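You operate a simulated robot arm through the tools that you are given. There is no shell and no other tool.

You are at the controls of a simulated robot arm. One attempt, no reset.

TASK
Release the taped tray and send it down the short rollers.
Fine: open the black clamp and the blue gate, push the tray on, green button once to run it to the end, black button to stop; leave the levers and the other tray alone.
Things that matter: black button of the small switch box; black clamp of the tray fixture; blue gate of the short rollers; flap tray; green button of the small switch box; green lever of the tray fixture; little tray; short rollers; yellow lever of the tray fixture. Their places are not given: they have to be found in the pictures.

Only the result counts: the job must be done as asked and must still hold three seconds after the hand-in. Knocking over, shifting, dropping, spilling or breaking anything else fails it.

THE ROBOT
A 6-joint arm with a two-finger gripper, fixed in place. Base frame: the origin is at the foot of the arm, x ahead of it, y to its left, z up. Readings come in mm, degrees, newtons and seconds.
Its first joint turns from -166.0 to 166.0 degrees. Payload 2.45 kg.
Tool frame: the origin (TCP) lies between the finger pads and is the grasp point; the fingertips stand 20 mm ahead of it; z points along the fingers, y is the line along which they close. The gripper opens to 140 mm. The gripper's body begins 168 mm behind the TCP.
Orientation is that of the tool frame in the base frame, as a unit quaternion [x, y, z, w]. With the fingers straight down and closing along the base's y, the tool's x points along the base's -x, its y along +y and its z along -z.

THE INTERFACE
- The arm moves only by the tool nudge_tool. Its argument "steps" is a list of rows, each a list of 7 numbers: the turn, a rotation vector about the tool's x, y, z in degrees, then the shift along the tool's x, y, z in mm, then the opening, from 0 (shut) to 1 (fully open). In form: [[ax, ay, az, x, y, z, grip], ...]. A call has 1 to 20 rows; each row shifts and turns the commanded pose from where the row before left it, along the tool's axes as they then stand. A row lasts 0.2 s, in which the tool goes at most 50 mm and 8.6 degrees; a call with a longer step from one row to the next is refused whole, and so is a gripper value outside its range. A pose out of reach is approached as far as the arm can. The call stops where the force on the tool passes 70 N (or 10 N more than at its start, if that is more) or the arm is blocked; 0.2 s more then pass. Each finger travels about 45 mm/s and halts on what it meets, pressing with about 36 N; the grip force reading is that of the motor and also rises with nothing between the fingers. The clock runs only during rows and for 0.2 s after the last one: add rows that do not move to give the fingers time. It gives the time, the measured TCP pose, the force on the tool (base axes), the opening and the grip force at its end, in the units of the frame above (readings bear some noise), with the torque about the TCP (base axes, N m) and any sound that the robot's microphone picked up.
- Cameras (640 x 400 px; columns grow to the right, rows downward): "scene" is fixed at [400.5, -499, 1663.1]; the picture's right is [0.51, -0.86, 0.00], its down [-0.68, -0.41, -0.62] and it looks along [0.53, 0.32, -0.79] (base axes); focal length 286 px, centre (320, 200). "wrist" rides on the gripper at [78, 11, -209] in the tool frame; the picture's right is [-0.14, 0.99, 0.00], its down [-0.92, -0.13, -0.37] and it looks along [-0.36, -0.05, 0.93] (tool axes); focal length 280 px, centre (320, 200).
- grab_frame(camera): a new picture of that camera. It takes no simulated time.
- pixel_to_xyz(camera, pixels): for up to 12 pixels [column, row] of the newest picture of that camera ("zoom" is the newest enlarged one), the place [x, y, z] in the base frame of the surface seen there, good to about 3 mm. It takes no simulated time.
- close_up(camera, box): a new picture of the part [left, top, right, bottom] of that camera's present view, enlarged. It takes no simulated time.
- job_done(): hands the job in; it is judged then, once.

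Unless the task says otherwise, let go and move clear before handing in.

The tools are called as name(argument=value, ...) on one line, values as JSON. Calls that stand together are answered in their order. nudge_tool: Moves the arm, as the interface text tells. Its arguments: {"type":"object","properties":{"steps":{"type":"array"}},"required":["steps"]} The other tools are called the same way: grab_frame (camera) takes a picture; pixel_to_xyz (camera, pixels) gives the place of the surface under pixels of a picture; close_up (camera, box) takes an enlarged picture of a part of a camera's view; job_done () hands the job in.

At the start:

```text
clock: 0.0
eef_pos: [778.3, 250.8, 1237.7]
tool_rot: [0.0, 1.0, 0.0, 0.0]
wrist_force: [-0.3, 0.0, -0.7]
ft_torque: [0.02, 0.0, 0.03]
finger_gap: 140.3
grasp_force: 0.1
```

scene: 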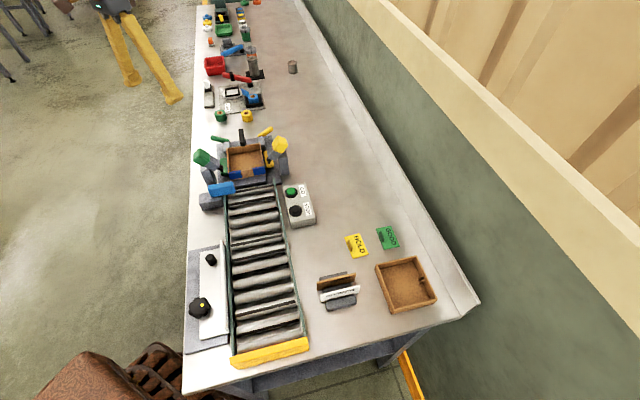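
wrist: 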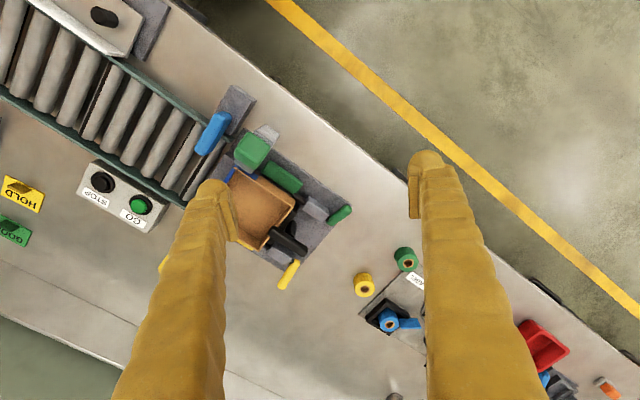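

The scene picture shows the tray fixture around pixel (245,160), the rollers running from (250,190) down to (270,350), a switch box at (298,203) and the other tray at (405,285). I will take enlarged pictures to see the details before moving.

close_up(camera="scene", box=[180, 110, 340, 230])

close_up(camera="wrist", box=[60, 80, 380, 300])

```text
3.33 times, centred on (260, 170) of scene
```

zoom: 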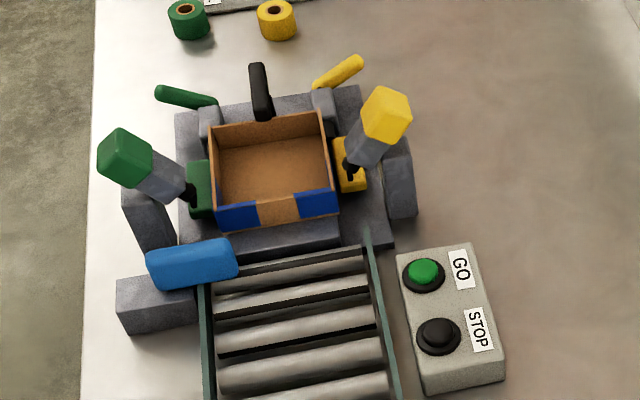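

```text
1.82 times, centred on (220, 190) of wrist
```

zoom: 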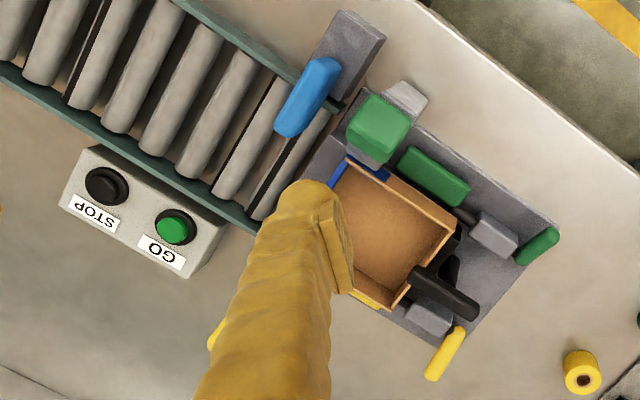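

The close-ups show the taped tray held in the fixture, with the black clamp arm behind it, green and yellow parts at either side, and the blue gate over the roller entrance. I'll measure places on an enlarged scene picture.

close_up(camera="scene", box=[195, 120, 305, 190])

```text
5.71 times, centred on (250, 155) of scene
```

zoom: 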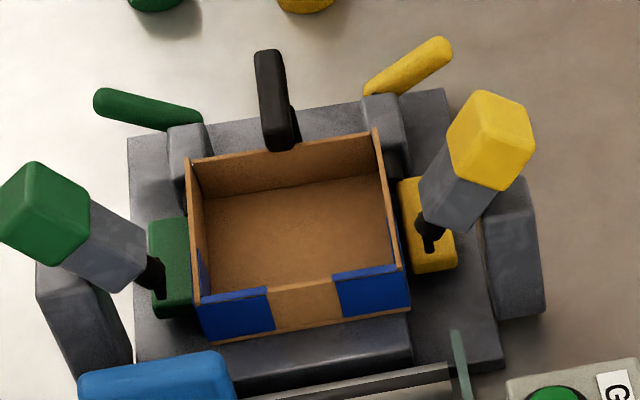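

pixel_to_xyz(camera="zoom", pixels=[[268, 60], [272, 100], [282, 140], [190, 162], [376, 132], [200, 305], [405, 275], [300, 230], [150, 105], [410, 65], [490, 120], [45, 210]])

pixel_to_xyz(camera="zoom", pixels=[[170, 240], [180, 300], [420, 200], [435, 265], [230, 320], [370, 290], [300, 360], [160, 190], [190, 145], [385, 110], [90, 375], [210, 365]])

grab_frame(camera="scene")

```text
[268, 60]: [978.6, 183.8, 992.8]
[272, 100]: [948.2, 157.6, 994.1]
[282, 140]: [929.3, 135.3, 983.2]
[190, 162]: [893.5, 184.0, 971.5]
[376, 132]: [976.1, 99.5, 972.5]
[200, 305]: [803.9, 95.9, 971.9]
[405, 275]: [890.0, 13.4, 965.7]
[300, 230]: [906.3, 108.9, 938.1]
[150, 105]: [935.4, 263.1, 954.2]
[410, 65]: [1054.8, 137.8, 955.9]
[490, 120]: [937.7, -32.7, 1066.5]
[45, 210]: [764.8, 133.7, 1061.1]
```

```text
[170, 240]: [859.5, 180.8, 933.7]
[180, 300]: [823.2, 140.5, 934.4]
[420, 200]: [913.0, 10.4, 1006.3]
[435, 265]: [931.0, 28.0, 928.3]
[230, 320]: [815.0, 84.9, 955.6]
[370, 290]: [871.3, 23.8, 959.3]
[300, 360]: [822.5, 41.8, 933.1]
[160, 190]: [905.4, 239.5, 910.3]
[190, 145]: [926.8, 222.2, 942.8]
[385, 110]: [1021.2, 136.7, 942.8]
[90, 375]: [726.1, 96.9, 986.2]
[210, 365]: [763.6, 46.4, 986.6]
```

```text
taken
```

scene: 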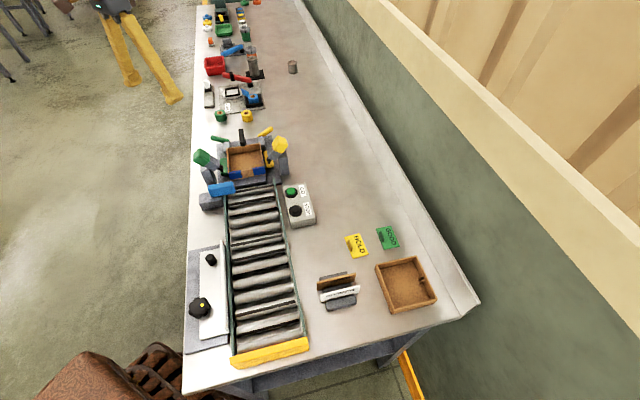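

Measured: tray corners about (893,184), (976,99), (804,96), (890,13), black arm at z≈990 from (979,184) to (929,135), and gate bar at z≈986. I'll look at the gate, switch box and rollers enlarged too.

close_up(camera="scene", box=[190, 165, 330, 250])

pixel_to_xyz(camera="scene", pixels=[[230, 362], [308, 346], [228, 205], [283, 190], [305, 340], [235, 345], [265, 260], [275, 270], [302, 298], [200, 310], [213, 262], [340, 235]])

```text
4.57 times, centred on (260, 208) of scene
```

zoom: 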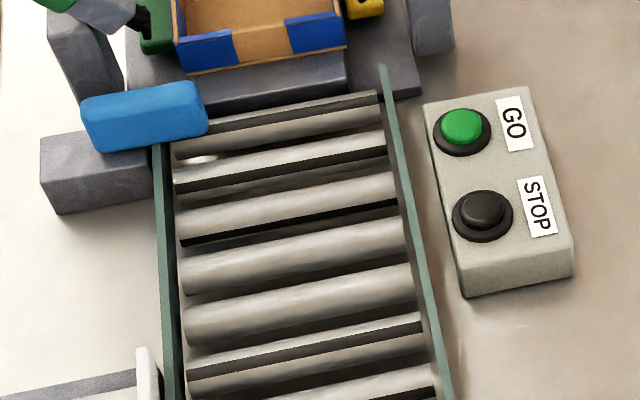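

```text
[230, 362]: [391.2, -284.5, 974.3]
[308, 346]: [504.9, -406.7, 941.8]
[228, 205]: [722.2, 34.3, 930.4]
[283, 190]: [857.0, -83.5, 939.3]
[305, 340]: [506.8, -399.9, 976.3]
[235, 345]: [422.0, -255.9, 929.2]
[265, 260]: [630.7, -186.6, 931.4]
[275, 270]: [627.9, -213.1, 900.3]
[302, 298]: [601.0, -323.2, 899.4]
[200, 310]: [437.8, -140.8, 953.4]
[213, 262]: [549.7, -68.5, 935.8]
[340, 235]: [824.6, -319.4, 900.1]
```

pixel_to_xyz(camera="zoom", pixels=[[463, 125], [463, 108], [484, 208], [484, 190], [430, 108], [525, 92], [570, 245], [95, 100], [195, 90], [90, 140], [200, 130], [60, 150]])

pixel_to_xyz(camera="zoom", pixels=[[250, 130], [280, 165], [280, 210], [300, 260], [300, 310], [380, 75], [160, 180], [170, 300], [430, 310], [340, 85], [220, 100], [145, 110]])

```text
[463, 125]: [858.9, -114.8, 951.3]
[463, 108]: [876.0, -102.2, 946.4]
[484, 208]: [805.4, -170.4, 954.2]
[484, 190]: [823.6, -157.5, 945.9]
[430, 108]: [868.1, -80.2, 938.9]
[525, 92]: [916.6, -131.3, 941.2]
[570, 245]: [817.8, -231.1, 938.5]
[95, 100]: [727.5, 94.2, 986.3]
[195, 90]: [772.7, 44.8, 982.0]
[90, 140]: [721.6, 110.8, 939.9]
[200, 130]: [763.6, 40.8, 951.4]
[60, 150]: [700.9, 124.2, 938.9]
```

```text
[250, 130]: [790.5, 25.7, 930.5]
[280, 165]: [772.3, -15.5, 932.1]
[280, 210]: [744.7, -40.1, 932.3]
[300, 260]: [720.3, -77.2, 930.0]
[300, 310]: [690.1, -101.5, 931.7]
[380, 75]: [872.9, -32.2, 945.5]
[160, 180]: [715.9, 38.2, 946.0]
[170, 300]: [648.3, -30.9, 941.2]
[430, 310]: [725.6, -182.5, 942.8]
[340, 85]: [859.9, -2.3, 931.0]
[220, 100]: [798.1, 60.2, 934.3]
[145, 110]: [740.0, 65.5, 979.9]
```

The lane runs at 45° (rails from (716,38) to (648,-31)), with rollers at z≈931; the green button is near (862,-113,950) and the black one near (808,-168,953). I'll bring the wrist camera in front of the fixture, turned -45° to line up with the lane.

nudge_tool(steps=[[0, 0, 0, 3.3, -42.7, 0, 1], [0, 0, 0, 3.3, -42.7, 0, 1], [0, 0, 0, 3.3, -42.7, 0, 1], [0, 0, 0, 3.3, -42.7, 0, 1], [0, 0, 0, 3.3, -42.7, 0, 1], [0, 0, 0, 3.3, -42.7, 0, 1], [0, 0, -7.5, 0, 0, 0, 1], [0, 0, -7.5, 0, 0, 0, 1], [0, 0, -7.5, 0, 0, 0, 1], [0, 0, -7.5, 0, 0, 0, 1], [0, 0, -7.5, 0, 0, 0, 1], [0, 0, -7.5, 0, 0, 0, 1]])

grab_frame(camera="wrist")

```text
clock: 2.6
eef_pos: [757.8, -3.6, 1236.9]
tool_rot: [-0.384, 0.923, 0.001, 0.0]
wrist_force: [-0.1, -0.2, -0.5]
ft_torque: [-0.01, 0.01, 0.01]
finger_gap: 139.8
grasp_force: 0.0
```

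```text
taken
```

wrist: 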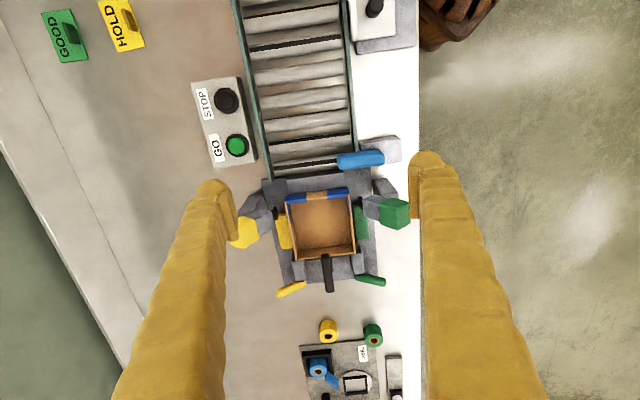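

Now aligned: the wrist picture has the tray centered at (320,225), the clamp at (327,270), and the gate at (360,158). I'll zoom in for the detail.

close_up(camera="wrist", box=[240, 130, 420, 310])

close_up(camera="wrist", box=[310, 130, 410, 200])

close_up(camera="wrist", box=[260, 230, 400, 310])

```text
2.22 times, centred on (330, 220) of wrist
```

zoom: 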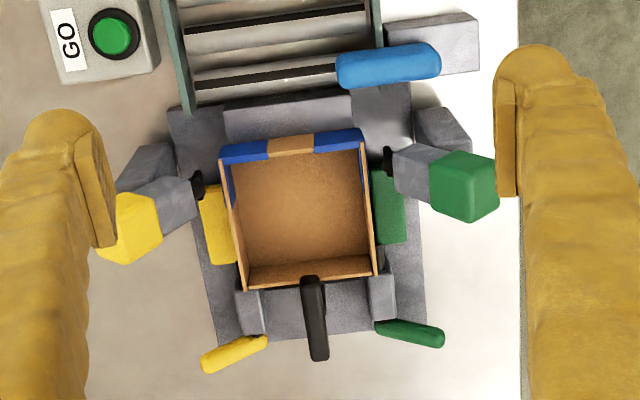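

```text
5.71 times, centred on (360, 165) of wrist
```

zoom: 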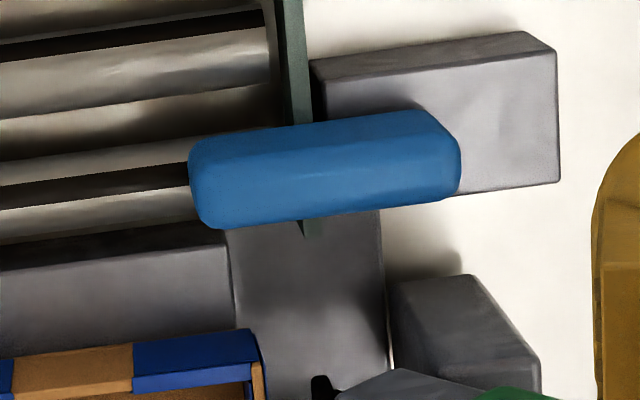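

```text
4.57 times, centred on (330, 270) of wrist
```

zoom: 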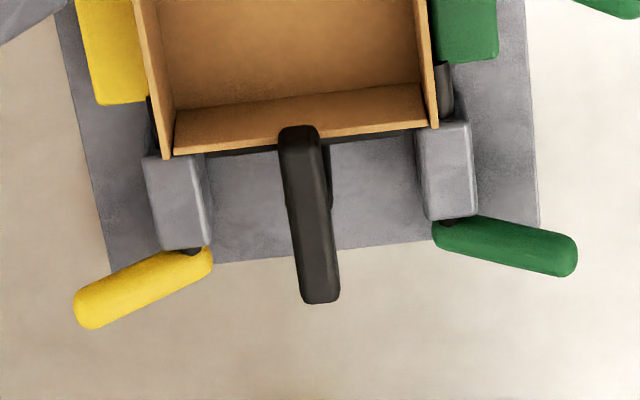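

The gate bar is at zoom (325,170) on a gray post, but I can't tell how the clamp and gate hinge from above. I'll go to the table's left side and tilt the camera for a side view.

nudge_tool(steps=[[0, 0, 7.5, 0, 0, 0, 1], [0, 0, 7.5, 0, 0, 0, 1], [0, 0, 7.5, 0, 0, 0, 1], [0, 0, 7.5, 0, 0, 0, 1], [0, 0, 7.5, 0, 0, 0, 1], [0, 0, 7.5, 0, 0, 0, 1], [0, 0, 7.5, 0, 0, 0, 1], [0, 0, 7.5, 0, 0, 0, 1], [0, 0, 7.5, 0, 0, 0, 1], [0, 0, 7.5, 0, 0, 0, 1], [0, 0, 7.5, 0, 0, 0, 1], [0, 0, 7.5, 0, 0, 0, 1], [0, 0, 0, 26.5, 41, 0, 1], [0, 0, 0, 26.5, 41, 0, 1], [0, 0, 0, 26.5, 41, 0, 1], [0, 0, 0, 26.5, 41, 0, 1], [0, 0, 0, 26.5, 41, 0, 1], [0, 0, 0, 26.5, 41, 0, 1]])

```text
clock: 6.4
eef_pos: [816.4, 284.2, 1238.7]
tool_rot: [0.383, 0.924, 0.0, 0.0]
wrist_force: [-0.3, 0.3, 0.4]
ft_torque: [-0.04, 0.0, -0.01]
finger_gap: 140.0
grasp_force: 0.0
```

The tool sits at (816,284,1239), turned +45°. Next I tilt it 40° and lower it to see the fixture from the side.

nudge_tool(steps=[[0, -8, 0, 0, 0, 0, 1], [0, -8, 0, 0, 0, 0, 1], [0, -8, 0, 0, 0, 0, 1], [0, -8, 0, 0, 0, 0, 1], [0, -8, 0, 0, 0, 0, 1], [0, 0, 0, 27.8, 0, 33.1, 1], [0, 0, 0, 27.8, 0, 33.1, 1], [0, 0, 0, 27.8, 0, 33.1, 1]])

grab_frame(camera="wrist")

```text
clock: 8.2
eef_pos: [820.3, 282.1, 1106.0]
tool_rot: [0.36, 0.868, -0.131, 0.316]
wrist_force: [-0.5, 0.7, 0.3]
ft_torque: [0.02, -0.01, -0.01]
finger_gap: 139.9
grasp_force: 0.0
```

```text
taken
```

wrist: 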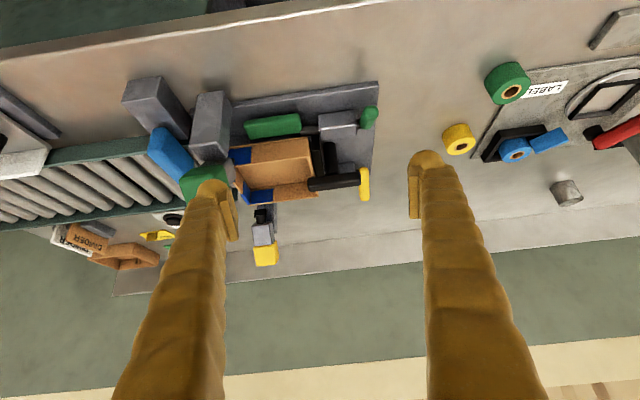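

The side view is upside down (table edge at top), with the black clamp near (330,175). I'll enlarge it.

close_up(camera="wrist", box=[230, 80, 400, 220])

close_up(camera="wrist", box=[290, 130, 390, 210])

close_up(camera="wrist", box=[110, 60, 250, 210])

```text
2.86 times, centred on (315, 150) of wrist
```

zoom: 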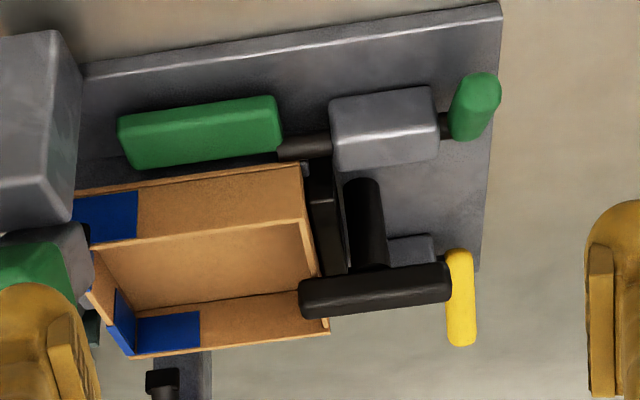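

```text
5.00 times, centred on (340, 170) of wrist
```

zoom: 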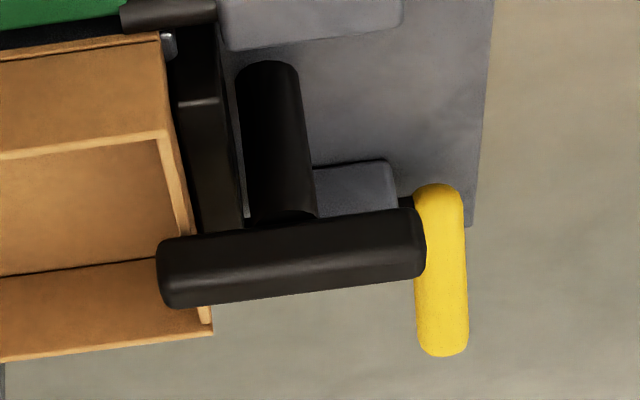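

```text
2.67 times, centred on (180, 135) of wrist
```

zoom: 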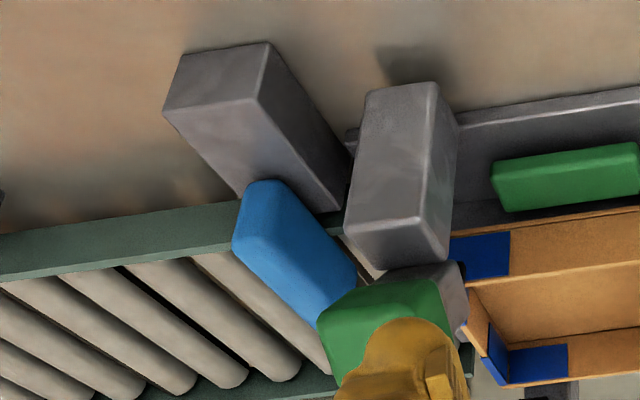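

The clamp shows a vertical black post with a horizontal black bar on top reaching over the tray's rear rim, and a dark plate behind the tray. I'll measure points on the gate now, then on the clamp.

pixel_to_xyz(camera="zoom", pixels=[[240, 250], [265, 190], [345, 265], [320, 315], [295, 250], [250, 225], [170, 105], [265, 45], [335, 205], [240, 190], [255, 100], [330, 270]])

close_up(camera="wrist", box=[290, 130, 390, 210])

```text
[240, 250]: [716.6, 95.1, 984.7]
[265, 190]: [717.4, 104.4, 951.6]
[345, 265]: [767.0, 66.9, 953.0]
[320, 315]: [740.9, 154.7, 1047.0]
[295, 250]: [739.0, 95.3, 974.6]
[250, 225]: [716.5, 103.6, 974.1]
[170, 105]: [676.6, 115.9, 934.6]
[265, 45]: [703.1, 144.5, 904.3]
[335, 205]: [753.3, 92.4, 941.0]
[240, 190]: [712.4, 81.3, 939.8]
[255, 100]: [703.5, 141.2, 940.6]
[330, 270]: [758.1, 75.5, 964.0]
```

```text
5.00 times, centred on (340, 170) of wrist
```

zoom: 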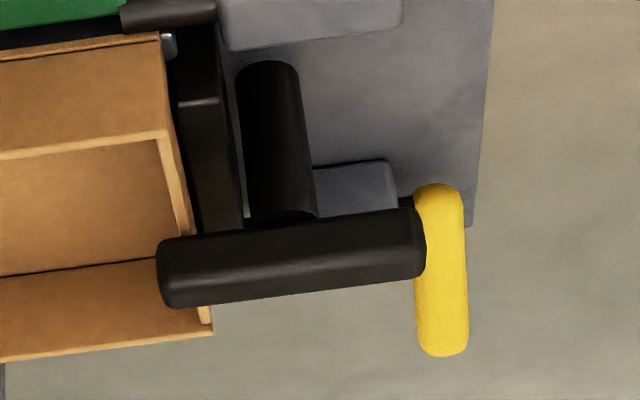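

pixel_to_xyz(camera="zoom", pixels=[[172, 290], [170, 250], [415, 265], [410, 220], [290, 280], [290, 240], [275, 80], [280, 200], [195, 90], [210, 200], [225, 150], [350, 185]])

pixel_to_xyz(camera="zoom", pixels=[[245, 110], [300, 110], [190, 270], [240, 70], [205, 110], [180, 60], [170, 40], [60, 120], [160, 135], [380, 70], [180, 15], [240, 285]])

```text
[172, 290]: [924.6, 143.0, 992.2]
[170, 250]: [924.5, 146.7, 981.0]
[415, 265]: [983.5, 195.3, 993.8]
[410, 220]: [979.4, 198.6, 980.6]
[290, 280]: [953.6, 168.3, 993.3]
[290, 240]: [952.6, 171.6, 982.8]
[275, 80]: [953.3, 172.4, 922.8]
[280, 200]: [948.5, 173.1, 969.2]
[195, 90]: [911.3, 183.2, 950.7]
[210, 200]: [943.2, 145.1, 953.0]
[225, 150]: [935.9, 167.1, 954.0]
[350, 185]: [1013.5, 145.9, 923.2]
```

```text
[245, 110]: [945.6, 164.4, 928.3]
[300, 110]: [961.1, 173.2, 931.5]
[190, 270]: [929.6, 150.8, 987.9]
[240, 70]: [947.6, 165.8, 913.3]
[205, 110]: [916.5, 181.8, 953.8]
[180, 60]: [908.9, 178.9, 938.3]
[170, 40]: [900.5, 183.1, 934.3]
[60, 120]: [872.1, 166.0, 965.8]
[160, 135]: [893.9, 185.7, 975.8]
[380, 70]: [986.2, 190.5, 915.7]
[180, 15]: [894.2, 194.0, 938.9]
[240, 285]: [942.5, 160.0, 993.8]
```

The clamp bar runs r=(x+y)/√2 from about 750 to 835, centred on a post at (957,164), so it probably turns about that vertical post. The gate bar is about 21 mm thick at r≈569–590, z up to 986. I'll go back to vertical and hover over the gate.

nudge_tool(steps=[[0, 0, 0, -27.8, 0, -33.1, 1], [0, 0, 0, -27.8, 0, -33.1, 1], [0, 0, 0, -27.8, 0, -33.1, 1], [0, 8, 0, 0, 0, 0, 1], [0, 8, 0, 0, 0, 0, 1], [0, 8, 0, 0, 0, 0, 1], [0, 8, 0, 0, 0, 0, 1], [0, 8, 0, 0, 0, 0, 1], [0, 0, 0, -23.6, -39.8, 0, 1], [0, 0, 0, -23.6, -39.8, 0, 1], [0, 0, 0, -23.6, -39.8, 0, 1], [0, 0, 0, -23.6, -39.8, 0, 1], [0, 0, 0, -23.6, -39.8, 0, 1]])

grab_frame(camera="wrist")

close_up(camera="wrist", box=[230, 130, 410, 260])

```text
clock: 11.0
eef_pos: [764.5, 56.3, 1235.9]
tool_rot: [0.382, 0.924, 0.0, 0.001]
wrist_force: [0.9, 0.1, 0.4]
ft_torque: [0.02, -0.02, 0.03]
finger_gap: 140.0
grasp_force: 0.1
```

```text
taken
```

wrist: 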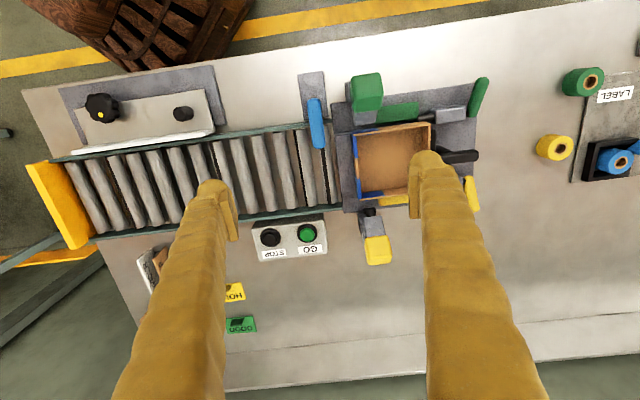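

```text
3.08 times, centred on (320, 195) of wrist
```

zoom: 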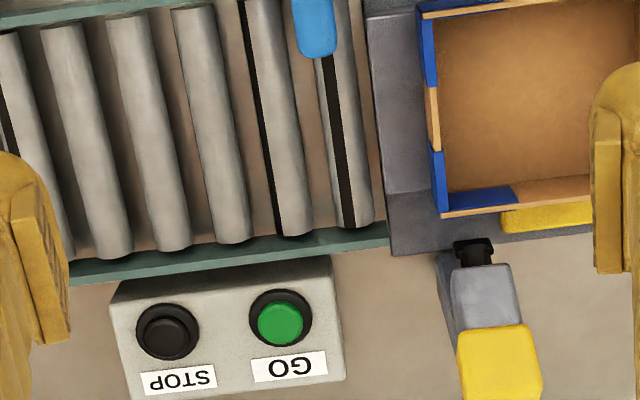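

The gate is at (317,122) and the green head at (366,92) in this view. I'll zoom and measure both before descending.

close_up(camera="wrist", box=[285, 60, 405, 160])

```text
4.00 times, centred on (345, 110) of wrist
```

zoom: 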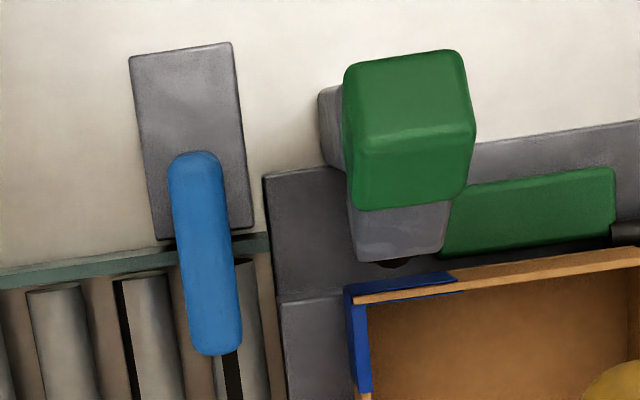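

pixel_to_xyz(camera="zoom", pixels=[[195, 162], [185, 250], [225, 250], [215, 345], [205, 200], [355, 75], [455, 65], [465, 125], [360, 140], [365, 195], [460, 185], [375, 245]])

pixel_to_xyz(camera="zoom", pixels=[[195, 340], [235, 340], [210, 180], [135, 65], [225, 50], [160, 230], [245, 220], [435, 245], [320, 340], [320, 200], [352, 330], [210, 290]])

```text
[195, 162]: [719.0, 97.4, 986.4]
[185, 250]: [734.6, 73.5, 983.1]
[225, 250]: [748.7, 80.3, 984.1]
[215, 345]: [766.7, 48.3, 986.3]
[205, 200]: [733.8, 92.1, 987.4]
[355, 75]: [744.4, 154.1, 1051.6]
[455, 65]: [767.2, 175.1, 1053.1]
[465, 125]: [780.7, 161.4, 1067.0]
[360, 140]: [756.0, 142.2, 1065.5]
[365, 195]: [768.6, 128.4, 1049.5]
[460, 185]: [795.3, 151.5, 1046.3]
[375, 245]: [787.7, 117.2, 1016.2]
```

```text
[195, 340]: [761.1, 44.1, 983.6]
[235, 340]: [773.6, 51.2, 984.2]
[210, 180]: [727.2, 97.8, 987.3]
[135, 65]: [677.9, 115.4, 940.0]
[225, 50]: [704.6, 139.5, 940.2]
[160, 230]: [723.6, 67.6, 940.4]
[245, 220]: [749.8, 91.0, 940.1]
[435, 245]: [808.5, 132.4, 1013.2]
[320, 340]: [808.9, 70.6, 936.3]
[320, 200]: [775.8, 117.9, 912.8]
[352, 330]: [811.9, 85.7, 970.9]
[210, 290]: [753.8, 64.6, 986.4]
```

The gate bar spans t≈436–514 at r≈577.5 and sits on a gray block spanning t≈398–465. It probably slides outward along that block. I'll narrow the fingers to about 46 mm and descend around the bar.

nudge_tool(steps=[[0, 0, 0, 10.8, -2.9, 0, 0.33], [0, 0, 0, 0, 0, 0, 0.33], [0, 0, 0, 0, 0, 0, 0.33], [0, 0, 0, 0, 0, 0, 0.33], [0, 0, 0, 0, 0, 0, 0.33], [0, 0, 0, 0, 0, 0, 0.33], [0, 0, 0, 0, 0, 39.3, 0.33], [0, 0, 0, 0, 0, 39.3, 0.33], [0, 0, 0, 0, 0, 39.3, 0.33], [0, 0, 0, 0, 0, 39.3, 0.33], [0, 0, 0, 0, 0, 39.3, 0.33], [0, 0, 0, 0, 0, 20, 0.33]])

grab_frame(camera="wrist")

close_up(camera="scene", box=[180, 110, 340, 230])

```text
clock: 13.6
eef_pos: [752.6, 61.8, 1021.5]
tool_rot: [0.382, 0.924, -0.001, 0.0]
wrist_force: [0.4, -0.8, 0.2]
ft_torque: [0.02, -0.01, -0.01]
finger_gap: 46.1
grasp_force: 0.0
```

```text
taken
```

wrist: 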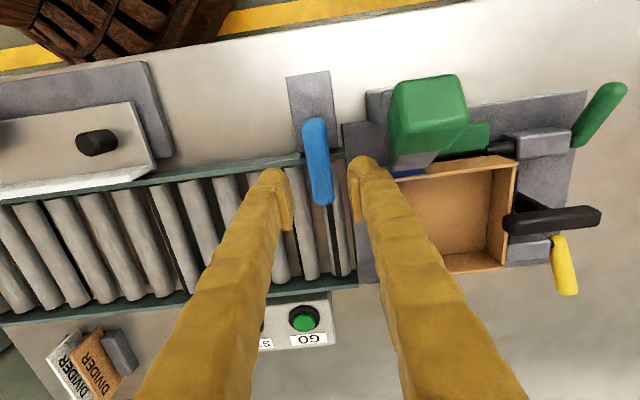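

```text
3.33 times, centred on (260, 170) of scene
```

zoom: 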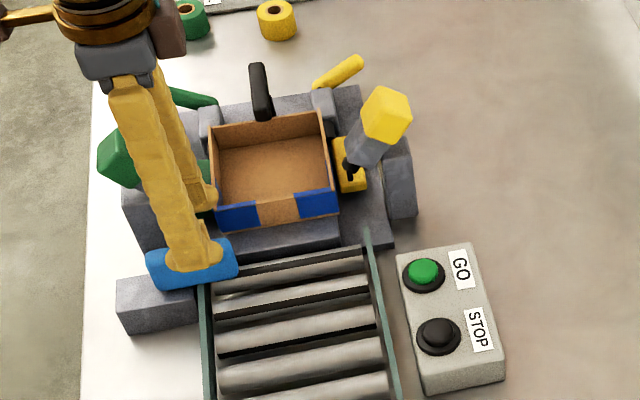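

The fingers at wrist pixels (275,200) and (358,190) straddle the blue bar with clearance. I'll lower to z≈978 and close on it.

nudge_tool(steps=[[0, 0, 0, 0, 0, 22, 0.33], [0, 0, 0, 0, 0, 21, 0.33], [0, 0, 0, 0, 0, 0, 0.0], [0, 0, 0, 0, 0, 0, 0.0], [0, 0, 0, 0, 0, 0, 0.0], [0, 0, 0, 0, 0, 0, 0.0]])

```text
clock: 15.0
eef_pos: [753.8, 62.8, 978.2]
tool_rot: [0.383, 0.924, 0.0, 0.001]
wrist_force: [10.4, 11.0, -6.9]
ft_torque: [0.02, -0.19, -0.02]
finger_gap: 21.1
grasp_force: 44.8
```

The fingers have closed on the bar (gap 21 mm, grip 45 N). I'll try a small slide outward (tool +x) and read the force.

nudge_tool(steps=[[0, 0, 0, 3, 0.5, 0, 0], [0, 0, 0, 3, 0, 0, 0], [0, 0, 0, 0, 0, 0, 0]])

close_up(camera="scene", box=[190, 165, 330, 250])

```text
clock: 15.8
eef_pos: [749.3, 67.8, 978.7]
tool_rot: [0.383, 0.924, 0.0, 0.0]
wrist_force: [8.3, 8.0, -5.7]
ft_torque: [0.07, -0.09, 0.01]
finger_gap: 20.8
grasp_force: 45.0
```

```text
4.57 times, centred on (260, 208) of scene
```

zoom: 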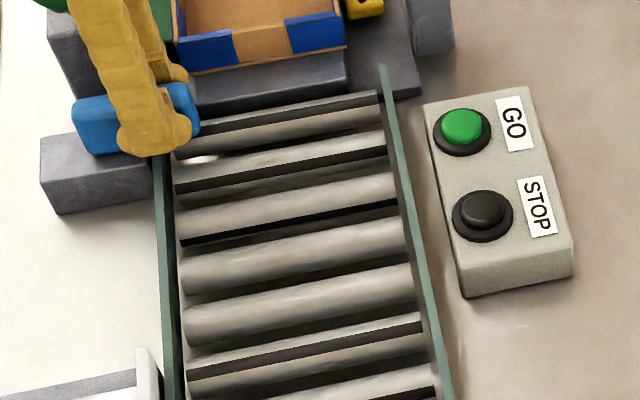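

The bar moved about 6 mm outward with almost no force along the slide (its left edge went from zoom x=82 to 73), so it is a sliding gate. I'll keep sliding and watch for the end stop.

nudge_tool(steps=[[0, 0, 0, 5, 0.3, 0, 0], [0, 0, 0, 5, 0, 0, 0], [0, 0, 0, 5, 0, 0, 0], [0, 0, 0, 5, 0, 0, 0], [0, 0, 0, 5, 0, 0, 0], [0, 0, 0, 5, 0, 0, 0]])

close_up(camera="scene", box=[190, 165, 330, 250])

```text
clock: 17.2
eef_pos: [728.0, 88.8, 978.8]
tool_rot: [0.382, 0.924, -0.001, 0.0]
wrist_force: [18.1, 18.0, 8.0]
ft_torque: [0.18, -0.18, 0.02]
finger_gap: 20.8
grasp_force: 44.8
```

```text
4.57 times, centred on (260, 208) of scene
```

zoom: 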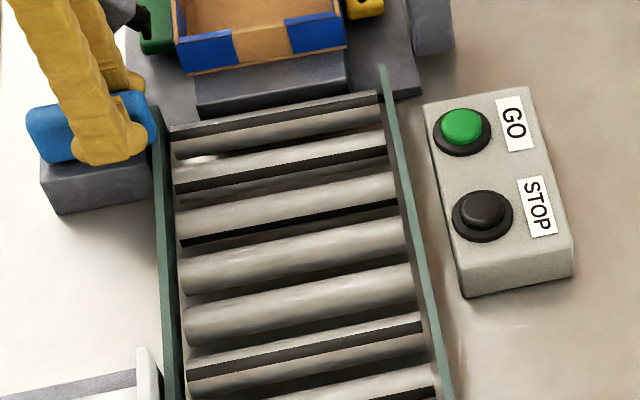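

The gate is already clear of the lane (its right end is at zoom (155,130), outside the rail at (160,180)). A side force along the lane is building, so I'll ease +y a bit and go on towards the end of its travel.

nudge_tool(steps=[[0, 0, 0, 0, 1.0, 0, 0], [0, 0, 0, 5, 0.5, 0, 0], [0, 0, 0, 5, 0.3, 0, 0], [0, 0, 0, 5, 0.3, 0, 0]])

close_up(camera="scene", box=[190, 165, 330, 250])

```text
clock: 18.2
eef_pos: [719.5, 99.2, 978.1]
tool_rot: [0.384, 0.924, -0.002, 0.0]
wrist_force: [14.3, -47.8, 1.7]
ft_torque: [-0.55, -0.17, 0.14]
finger_gap: 21.2
grasp_force: 44.8
```

```text
4.57 times, centred on (260, 208) of scene
```

zoom: 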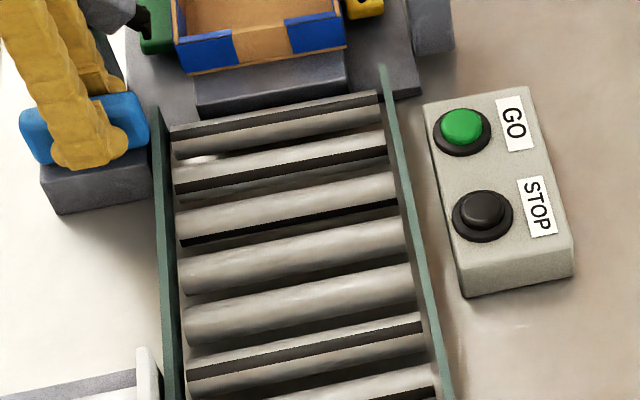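

The force along the slide has risen to about 44 N after 50 mm of travel, so the gate is at its open stop. I'll back off the push, open the fingers and lift.

nudge_tool(steps=[[0, 0, 0, -4, 0, 0, 0], [0, 0, 0, 0, 0, 0, 0.33], [0, 0, 0, 0, 0, 0, 0.33], [0, 0, 0, 0, 0, 0, 0.33], [0, 0, 0, 0, 0, 0, 0.33]])

close_up(camera="scene", box=[190, 165, 330, 250])

```text
clock: 19.4
eef_pos: [721.4, 96.7, 978.0]
tool_rot: [0.383, 0.924, -0.001, 0.0]
wrist_force: [-0.2, 0.2, 0.3]
ft_torque: [-0.01, -0.02, 0.01]
finger_gap: 46.0
grasp_force: 0.0
```

```text
4.57 times, centred on (260, 208) of scene
```

zoom: 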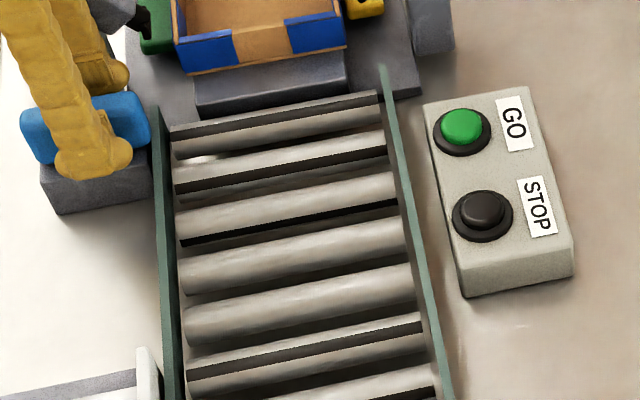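

The fingers are free and the gate stays open. I'll lift straight up and turn back to -45° for the clamp bar.

nudge_tool(steps=[[0, 0, 0, 0, 0, -20, 0.33], [0, 0, 0, 0, 0, -45, 0.33], [0, 0, 0, 0, 0, -45, 0.33], [0, 0, 0, 0, 0, -45, 0.33], [0, 0, 0, 0, 0, -45, 0.33], [0, 0, -7.5, 0, 0, 0, 0.33], [0, 0, -7.5, 0, 0, 0, 0.33], [0, 0, -7.5, 0, 0, 0, 0.33], [0, 0, -7.5, 0, 0, 0, 0.33], [0, 0, -7.5, 0, 0, 0, 0.33], [0, 0, -7.5, 0, 0, 0, 0.33], [0, 0, -7.5, 0, 0, 0, 0.33], [0, 0, -7.5, 0, 0, 0, 0.33], [0, 0, -7.5, 0, 0, 0, 0.33], [0, 0, -7.5, 0, 0, 0, 0.33], [0, 0, -7.5, 0, 0, 0, 0.33], [0, 0, -7.5, 0, 0, 0, 0.33]])

```text
clock: 23.0
eef_pos: [720.6, 96.5, 1178.0]
tool_rot: [-0.384, 0.923, 0.0, 0.001]
wrist_force: [-0.7, 0.0, 0.0]
ft_torque: [-0.01, 0.02, -0.01]
finger_gap: 46.1
grasp_force: 0.2
```

The tool is at (721,97,1178), turned to -45°. Next I move above the clamp post at about (957,164).

nudge_tool(steps=[[0, 0, 0, -43, -23.9, 0, 0.33], [0, 0, 0, -43, -23.9, 0, 0.33], [0, 0, 0, -43, -23.9, 0, 0.33], [0, 0, 0, -43, -23.9, 0, 0.33], [0, 0, 0, -43, -23.9, 0, 0.33], [0, 0, 0, 0, 0, 0, 0.33]])

grab_frame(camera="wrist")

```text
clock: 24.4
eef_pos: [959.1, 164.4, 1178.1]
tool_rot: [-0.383, 0.924, 0.0, 0.001]
wrist_force: [-0.9, -0.6, 0.4]
ft_torque: [0.01, -0.03, -0.05]
finger_gap: 46.3
grasp_force: 0.0
```

```text
taken
```

wrist: 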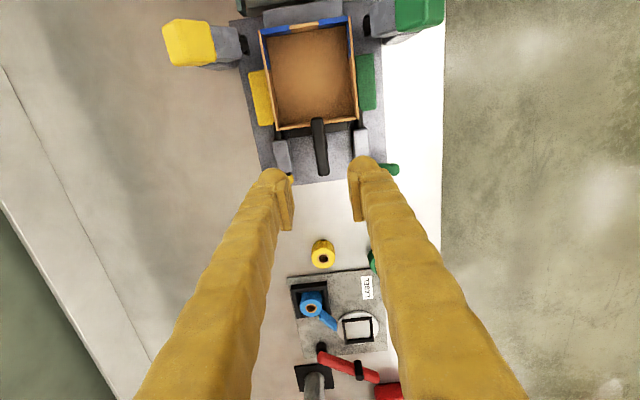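

The arm reaches here; the black bar is at wrist pixel (320,147) ahead of the fingers. I'll zoom and measure it.

close_up(camera="wrist", box=[260, 100, 380, 190])

```text
4.44 times, centred on (320, 145) of wrist
```

zoom: 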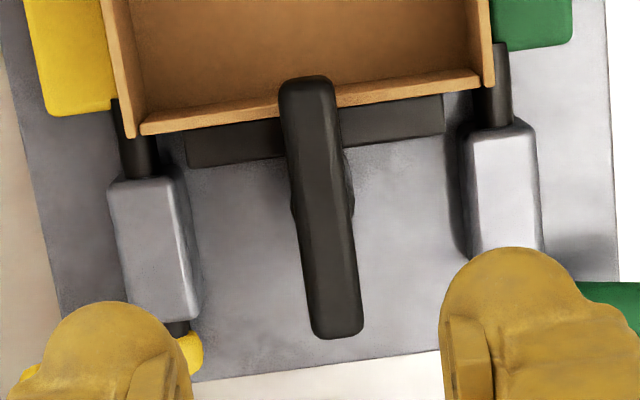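

pixel_to_xyz(camera="zoom", pixels=[[307, 85], [335, 325], [322, 210], [300, 210], [345, 210], [290, 100], [335, 100], [320, 325], [355, 325], [350, 200], [295, 205], [230, 140]])

pixel_to_xyz(camera="zoom", pixels=[[190, 150], [435, 110], [400, 130], [210, 165], [350, 185], [297, 215], [495, 90], [505, 200], [145, 125], [475, 80], [135, 260], [155, 180]])

```text
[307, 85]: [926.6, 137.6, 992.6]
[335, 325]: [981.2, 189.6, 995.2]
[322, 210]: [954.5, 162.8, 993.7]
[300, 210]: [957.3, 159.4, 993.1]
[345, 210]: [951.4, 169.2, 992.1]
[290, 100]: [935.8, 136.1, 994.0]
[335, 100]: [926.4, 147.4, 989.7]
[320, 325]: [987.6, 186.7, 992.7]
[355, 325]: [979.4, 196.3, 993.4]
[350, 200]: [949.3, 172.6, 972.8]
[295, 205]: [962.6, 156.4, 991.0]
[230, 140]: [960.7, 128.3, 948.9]
```

```text
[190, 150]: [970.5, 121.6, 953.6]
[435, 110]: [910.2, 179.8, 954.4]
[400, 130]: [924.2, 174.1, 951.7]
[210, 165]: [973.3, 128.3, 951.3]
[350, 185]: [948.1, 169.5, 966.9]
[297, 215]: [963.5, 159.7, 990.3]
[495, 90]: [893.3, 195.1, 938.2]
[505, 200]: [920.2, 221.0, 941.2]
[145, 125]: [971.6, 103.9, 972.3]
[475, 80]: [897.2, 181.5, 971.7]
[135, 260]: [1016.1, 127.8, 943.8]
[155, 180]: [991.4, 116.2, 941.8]
```

The bar's centre line is at t≈559.6 and its centre at r≈791, about 16 mm wide, z≈978–995. I'll correct by a couple of mm and descend to straddle the bar at its post, staying above the post's boss.

nudge_tool(steps=[[0, 0, 0, 2.5, 2.3, 0, 0.33], [0, 0, 0, 0, 0, 40, 0.33], [0, 0, 0, 0, 0, 40, 0.33], [0, 0, 0, 0, 0, 40, 0.33], [0, 0, 0, 0, 0, 20, 0.33], [0, 0, 0, 0, 0, 0, 0.33]])

close_up(camera="wrist", box=[240, 60, 400, 260])

close_up(camera="scene", box=[195, 90, 305, 190])

```text
clock: 25.8
eef_pos: [956.1, 163.9, 1039.8]
tool_rot: [-0.383, 0.924, 0.0, 0.0]
wrist_force: [-0.3, 0.3, 0.1]
ft_torque: [0.03, 0.01, -0.03]
finger_gap: 46.2
grasp_force: 0.1
```

```text
2.00 times, centred on (320, 160) of wrist
```

zoom: 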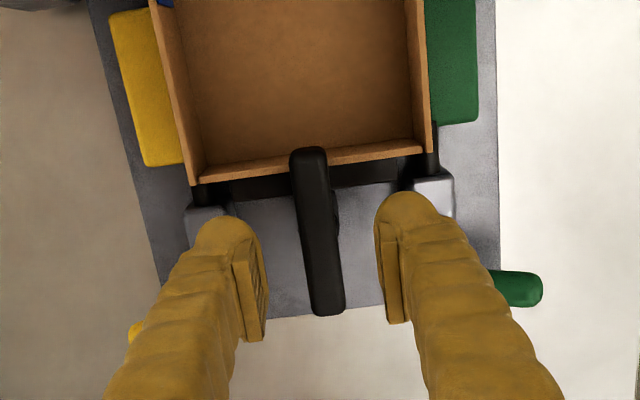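

```text
4.00 times, centred on (250, 140) of scene
```

zoom: 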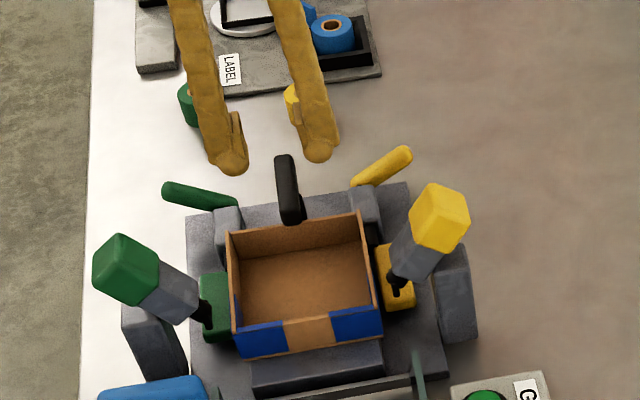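

The bar lies centred between the fingers, about 40 mm below. I'll lower 41 mm and close on it.

nudge_tool(steps=[[0, 0, 0, 0, 0, 21, 0.33], [0, 0, 0, 0, 0, 20, 0.33], [0, 0, 0, 0, 0, 0, 0.33], [0, 0, 0, 0, 0, 0, 0.05], [0, 0, 0, 0, 0, 0, 0.05], [0, 0, 0, 0, 0, 0, 0.05], [0, 0, 0, 0, 0, 0, 0.05]])

close_up(camera="wrist", box=[240, 60, 400, 260])

```text
clock: 27.4
eef_pos: [955.4, 164.1, 997.4]
tool_rot: [-0.383, 0.924, 0.0, -0.001]
wrist_force: [15.8, -11.9, -3.3]
ft_torque: [-0.07, -0.14, -0.04]
finger_gap: 20.6
grasp_force: 9.8
```

```text
2.00 times, centred on (320, 160) of wrist
```

zoom: 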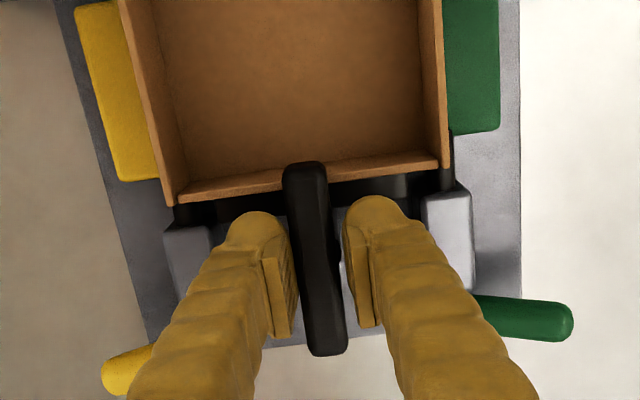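

One finger touches with about 20 N sideways, so the grip is slightly off centre. I'll shift 1.5 mm towards +t and let the grip settle.

nudge_tool(steps=[[0, 0, 0, 0, -1.5, 0, 0.0], [0, 0, 0, 0, 0, 0, 0.0], [0, 0, 0, 0, 0, 0, 0.0]])

```text
clock: 28.2
eef_pos: [956.7, 164.8, 997.3]
tool_rot: [-0.383, 0.924, 0.0, 0.0]
wrist_force: [6.0, -24.4, -1.3]
ft_torque: [-0.37, 0.06, -0.05]
finger_gap: 16.7
grasp_force: 42.3
```

The bar is now gripped (gap 16.7 mm, 42 N). I'll test a 5° twist about the post and watch the torque.

nudge_tool(steps=[[0, 0, 2.5, 0, -1, 0, 0.0], [0, 0, 2.5, 0, 0, 0, 0.0], [0, 0, 0, 0, 0, 0, 0.0]])

close_up(camera="wrist", box=[240, 60, 400, 260])

close_up(camera="scene", box=[195, 90, 305, 190])

```text
clock: 29.0
eef_pos: [955.7, 164.3, 998.5]
tool_rot: [-0.342, 0.94, 0.001, 0.0]
wrist_force: [-14.6, -9.9, 1.7]
ft_torque: [-0.13, 0.24, 0.01]
finger_gap: 16.9
grasp_force: 42.2
```

```text
2.00 times, centred on (320, 160) of wrist
```

zoom: 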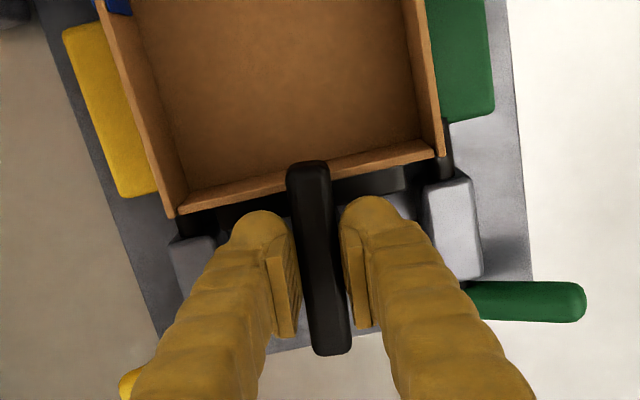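

```text
4.00 times, centred on (250, 140) of scene
```

zoom: 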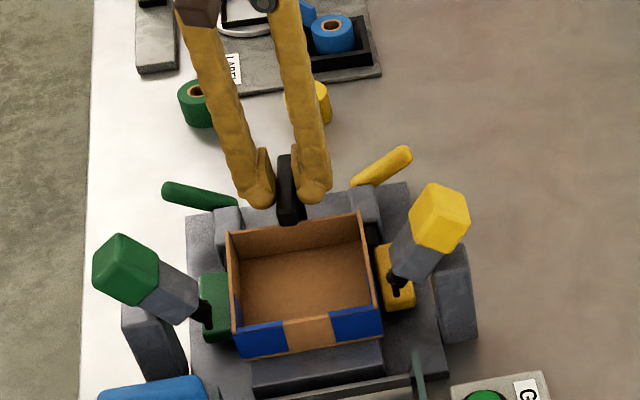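

The twist torque stayed near zero and the bar turned with the tool (the tray rotated in the wrist view while the bar did not), so the clamp swings about its post. I'll keep turning in this direction and correct the side force a little.

nudge_tool(steps=[[0, 0, 5, 1, 0, 0, 0.0], [0, 0, 5, 0, 0, 0, 0.0], [0, 0, 5, 0, 0, 0, 0.0], [0, 0, 5, 0, 0, 0, 0.0], [0, 0, 0, 0, 0, 0, 0.0]])

close_up(camera="wrist", box=[240, 60, 400, 260])

```text
clock: 30.2
eef_pos: [955.2, 165.2, 997.2]
tool_rot: [-0.173, 0.985, 0.0, 0.0]
wrist_force: [1.4, 41.6, 1.6]
ft_torque: [0.51, -0.13, 0.05]
finger_gap: 16.8
grasp_force: 42.4
```

```text
2.00 times, centred on (320, 160) of wrist
```

zoom: 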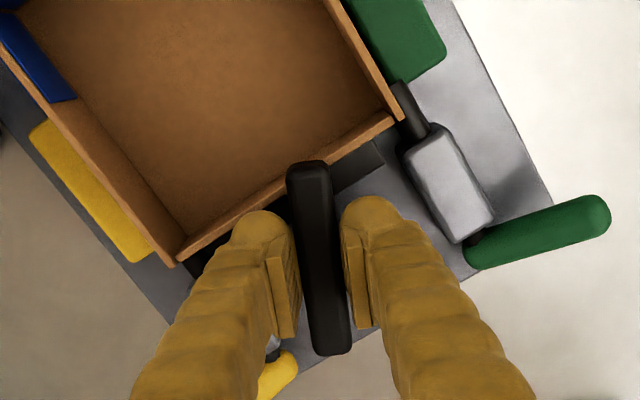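

The bar has turned 25° with little torque, but a 42 N push along base +y has built up. I'll ease about 1.8 mm that way and keep turning in small steps.

nudge_tool(steps=[[0, 0, 0, -0.6, 1.7, 0, 0.0], [0, 0, 5, 0, 0, 0, 0.0], [0, 0, 5, 0, 0, 0, 0.0], [0, 0, 0, 0, 0, 0, 0.0]])

```text
clock: 31.2
eef_pos: [955.9, 165.0, 996.8]
tool_rot: [-0.087, 0.996, 0.0, 0.0]
wrist_force: [6.4, 31.8, 4.6]
ft_torque: [0.34, -0.13, 0.03]
finger_gap: 17.0
grasp_force: 42.6
```

The sideways push is down to 32 N at 35° of turn. I'll ease another 2 mm and continue.

nudge_tool(steps=[[0, 0, 0, -0.4, 2.0, 0, 0.0], [0, 0, 5, 0, 0, 0, 0.0], [0, 0, 5, 0, 0, 0, 0.0], [0, 0, 0, 0, 0, 0, 0.0]])

```text
clock: 32.2
eef_pos: [955.6, 164.9, 997.7]
tool_rot: [0.001, 1.0, 0.0, -0.001]
wrist_force: [-0.3, -1.8, 6.2]
ft_torque: [-0.02, 0.03, -0.02]
finger_gap: 17.0
grasp_force: 42.3
```

Forces are now nearly zero at 45° of turn. I'll continue.

nudge_tool(steps=[[0, 0, 5, 0, 0, 0, 0.0], [0, 0, 5, 0, 0, 0, 0.0], [0, 0, 5, 0, 0, 0, 0.0], [0, 0, 5, 0, 0, 0, 0.0], [0, 0, 0, 0, 0, 0, 0.0]])

close_up(camera="wrist", box=[240, 60, 400, 260])

```text
clock: 33.4
eef_pos: [955.6, 165.8, 997.9]
tool_rot: [0.175, 0.984, 0.0, 0.0]
wrist_force: [9.5, -0.1, -1.7]
ft_torque: [0.0, -0.13, 0.0]
finger_gap: 17.1
grasp_force: 42.3
```

```text
2.00 times, centred on (320, 160) of wrist
```

zoom: 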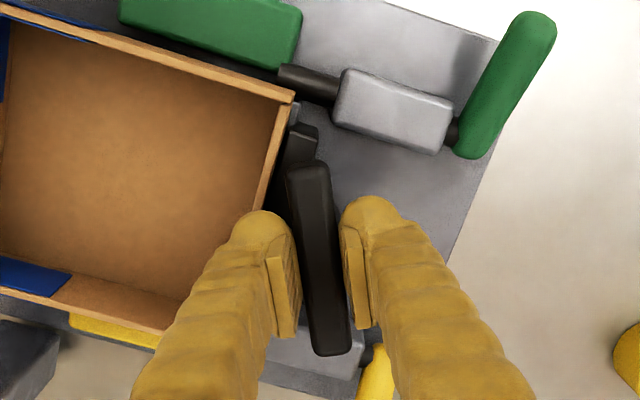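

The bar has turned 65° and is already off the tray rim. I'll turn on towards 90° and watch the torque for a stop.

nudge_tool(steps=[[0, 0, 5, 0, 0, 0, 0.0], [0, 0, 5, 0, 0, 0, 0.0], [0, 0, 5, 0, 0, 0, 0.0], [0, 0, 5, 0, 0, 0, 0.0], [0, 0, 5, 0, 0, 0, 0.0], [0, 0, 0, 0, 0, 0, 0.0]])

close_up(camera="wrist", box=[240, 60, 400, 260])

close_up(camera="scene", box=[195, 90, 305, 190])

```text
clock: 34.8
eef_pos: [955.8, 165.4, 998.6]
tool_rot: [0.384, 0.923, 0.001, 0.001]
wrist_force: [25.2, 0.2, 12.4]
ft_torque: [0.01, -0.3, 0.01]
finger_gap: 16.7
grasp_force: 42.7
```

```text
2.00 times, centred on (320, 160) of wrist
```

zoom: 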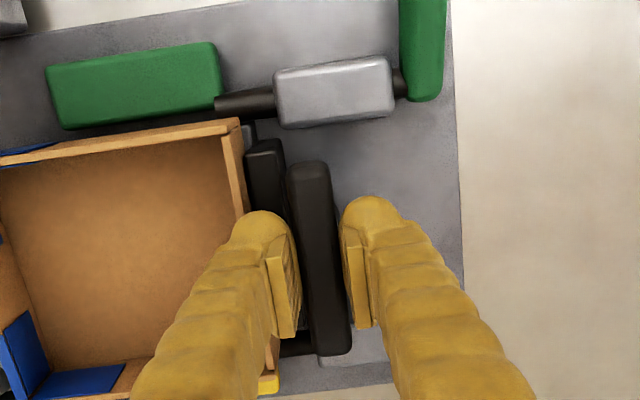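

```text
4.00 times, centred on (250, 140) of scene
```

zoom: 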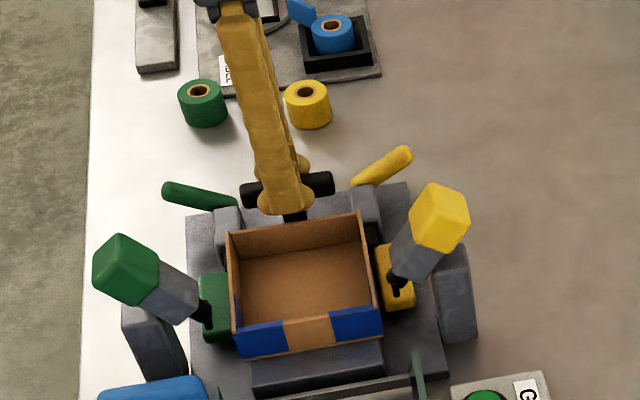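

The bar is at 90° and lies across, clear of the tray, with no torque yet. I'll try 10° more to see whether that is its end stop, easing the 25 N push along base +x.

nudge_tool(steps=[[0, 0, 0, -0.8, 0.8, 0, 0.0], [0, 0, 4, 0, 0, 0, 0.0], [0, 0, 4, 0, 0, 0, 0.0], [0, 0, 0, 0, 0, 0, 0.0]])

close_up(camera="wrist", box=[240, 60, 400, 260])

```text
clock: 35.8
eef_pos: [957.2, 167.4, 996.4]
tool_rot: [0.447, 0.894, -0.001, 0.0]
wrist_force: [-11.4, -0.9, 12.5]
ft_torque: [0.01, 0.13, 1.41]
finger_gap: 19.8
grasp_force: 44.6
```

```text
2.00 times, centred on (320, 160) of wrist
```

zoom: 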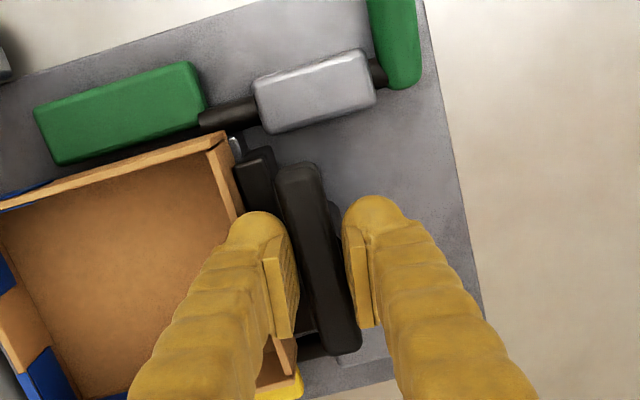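

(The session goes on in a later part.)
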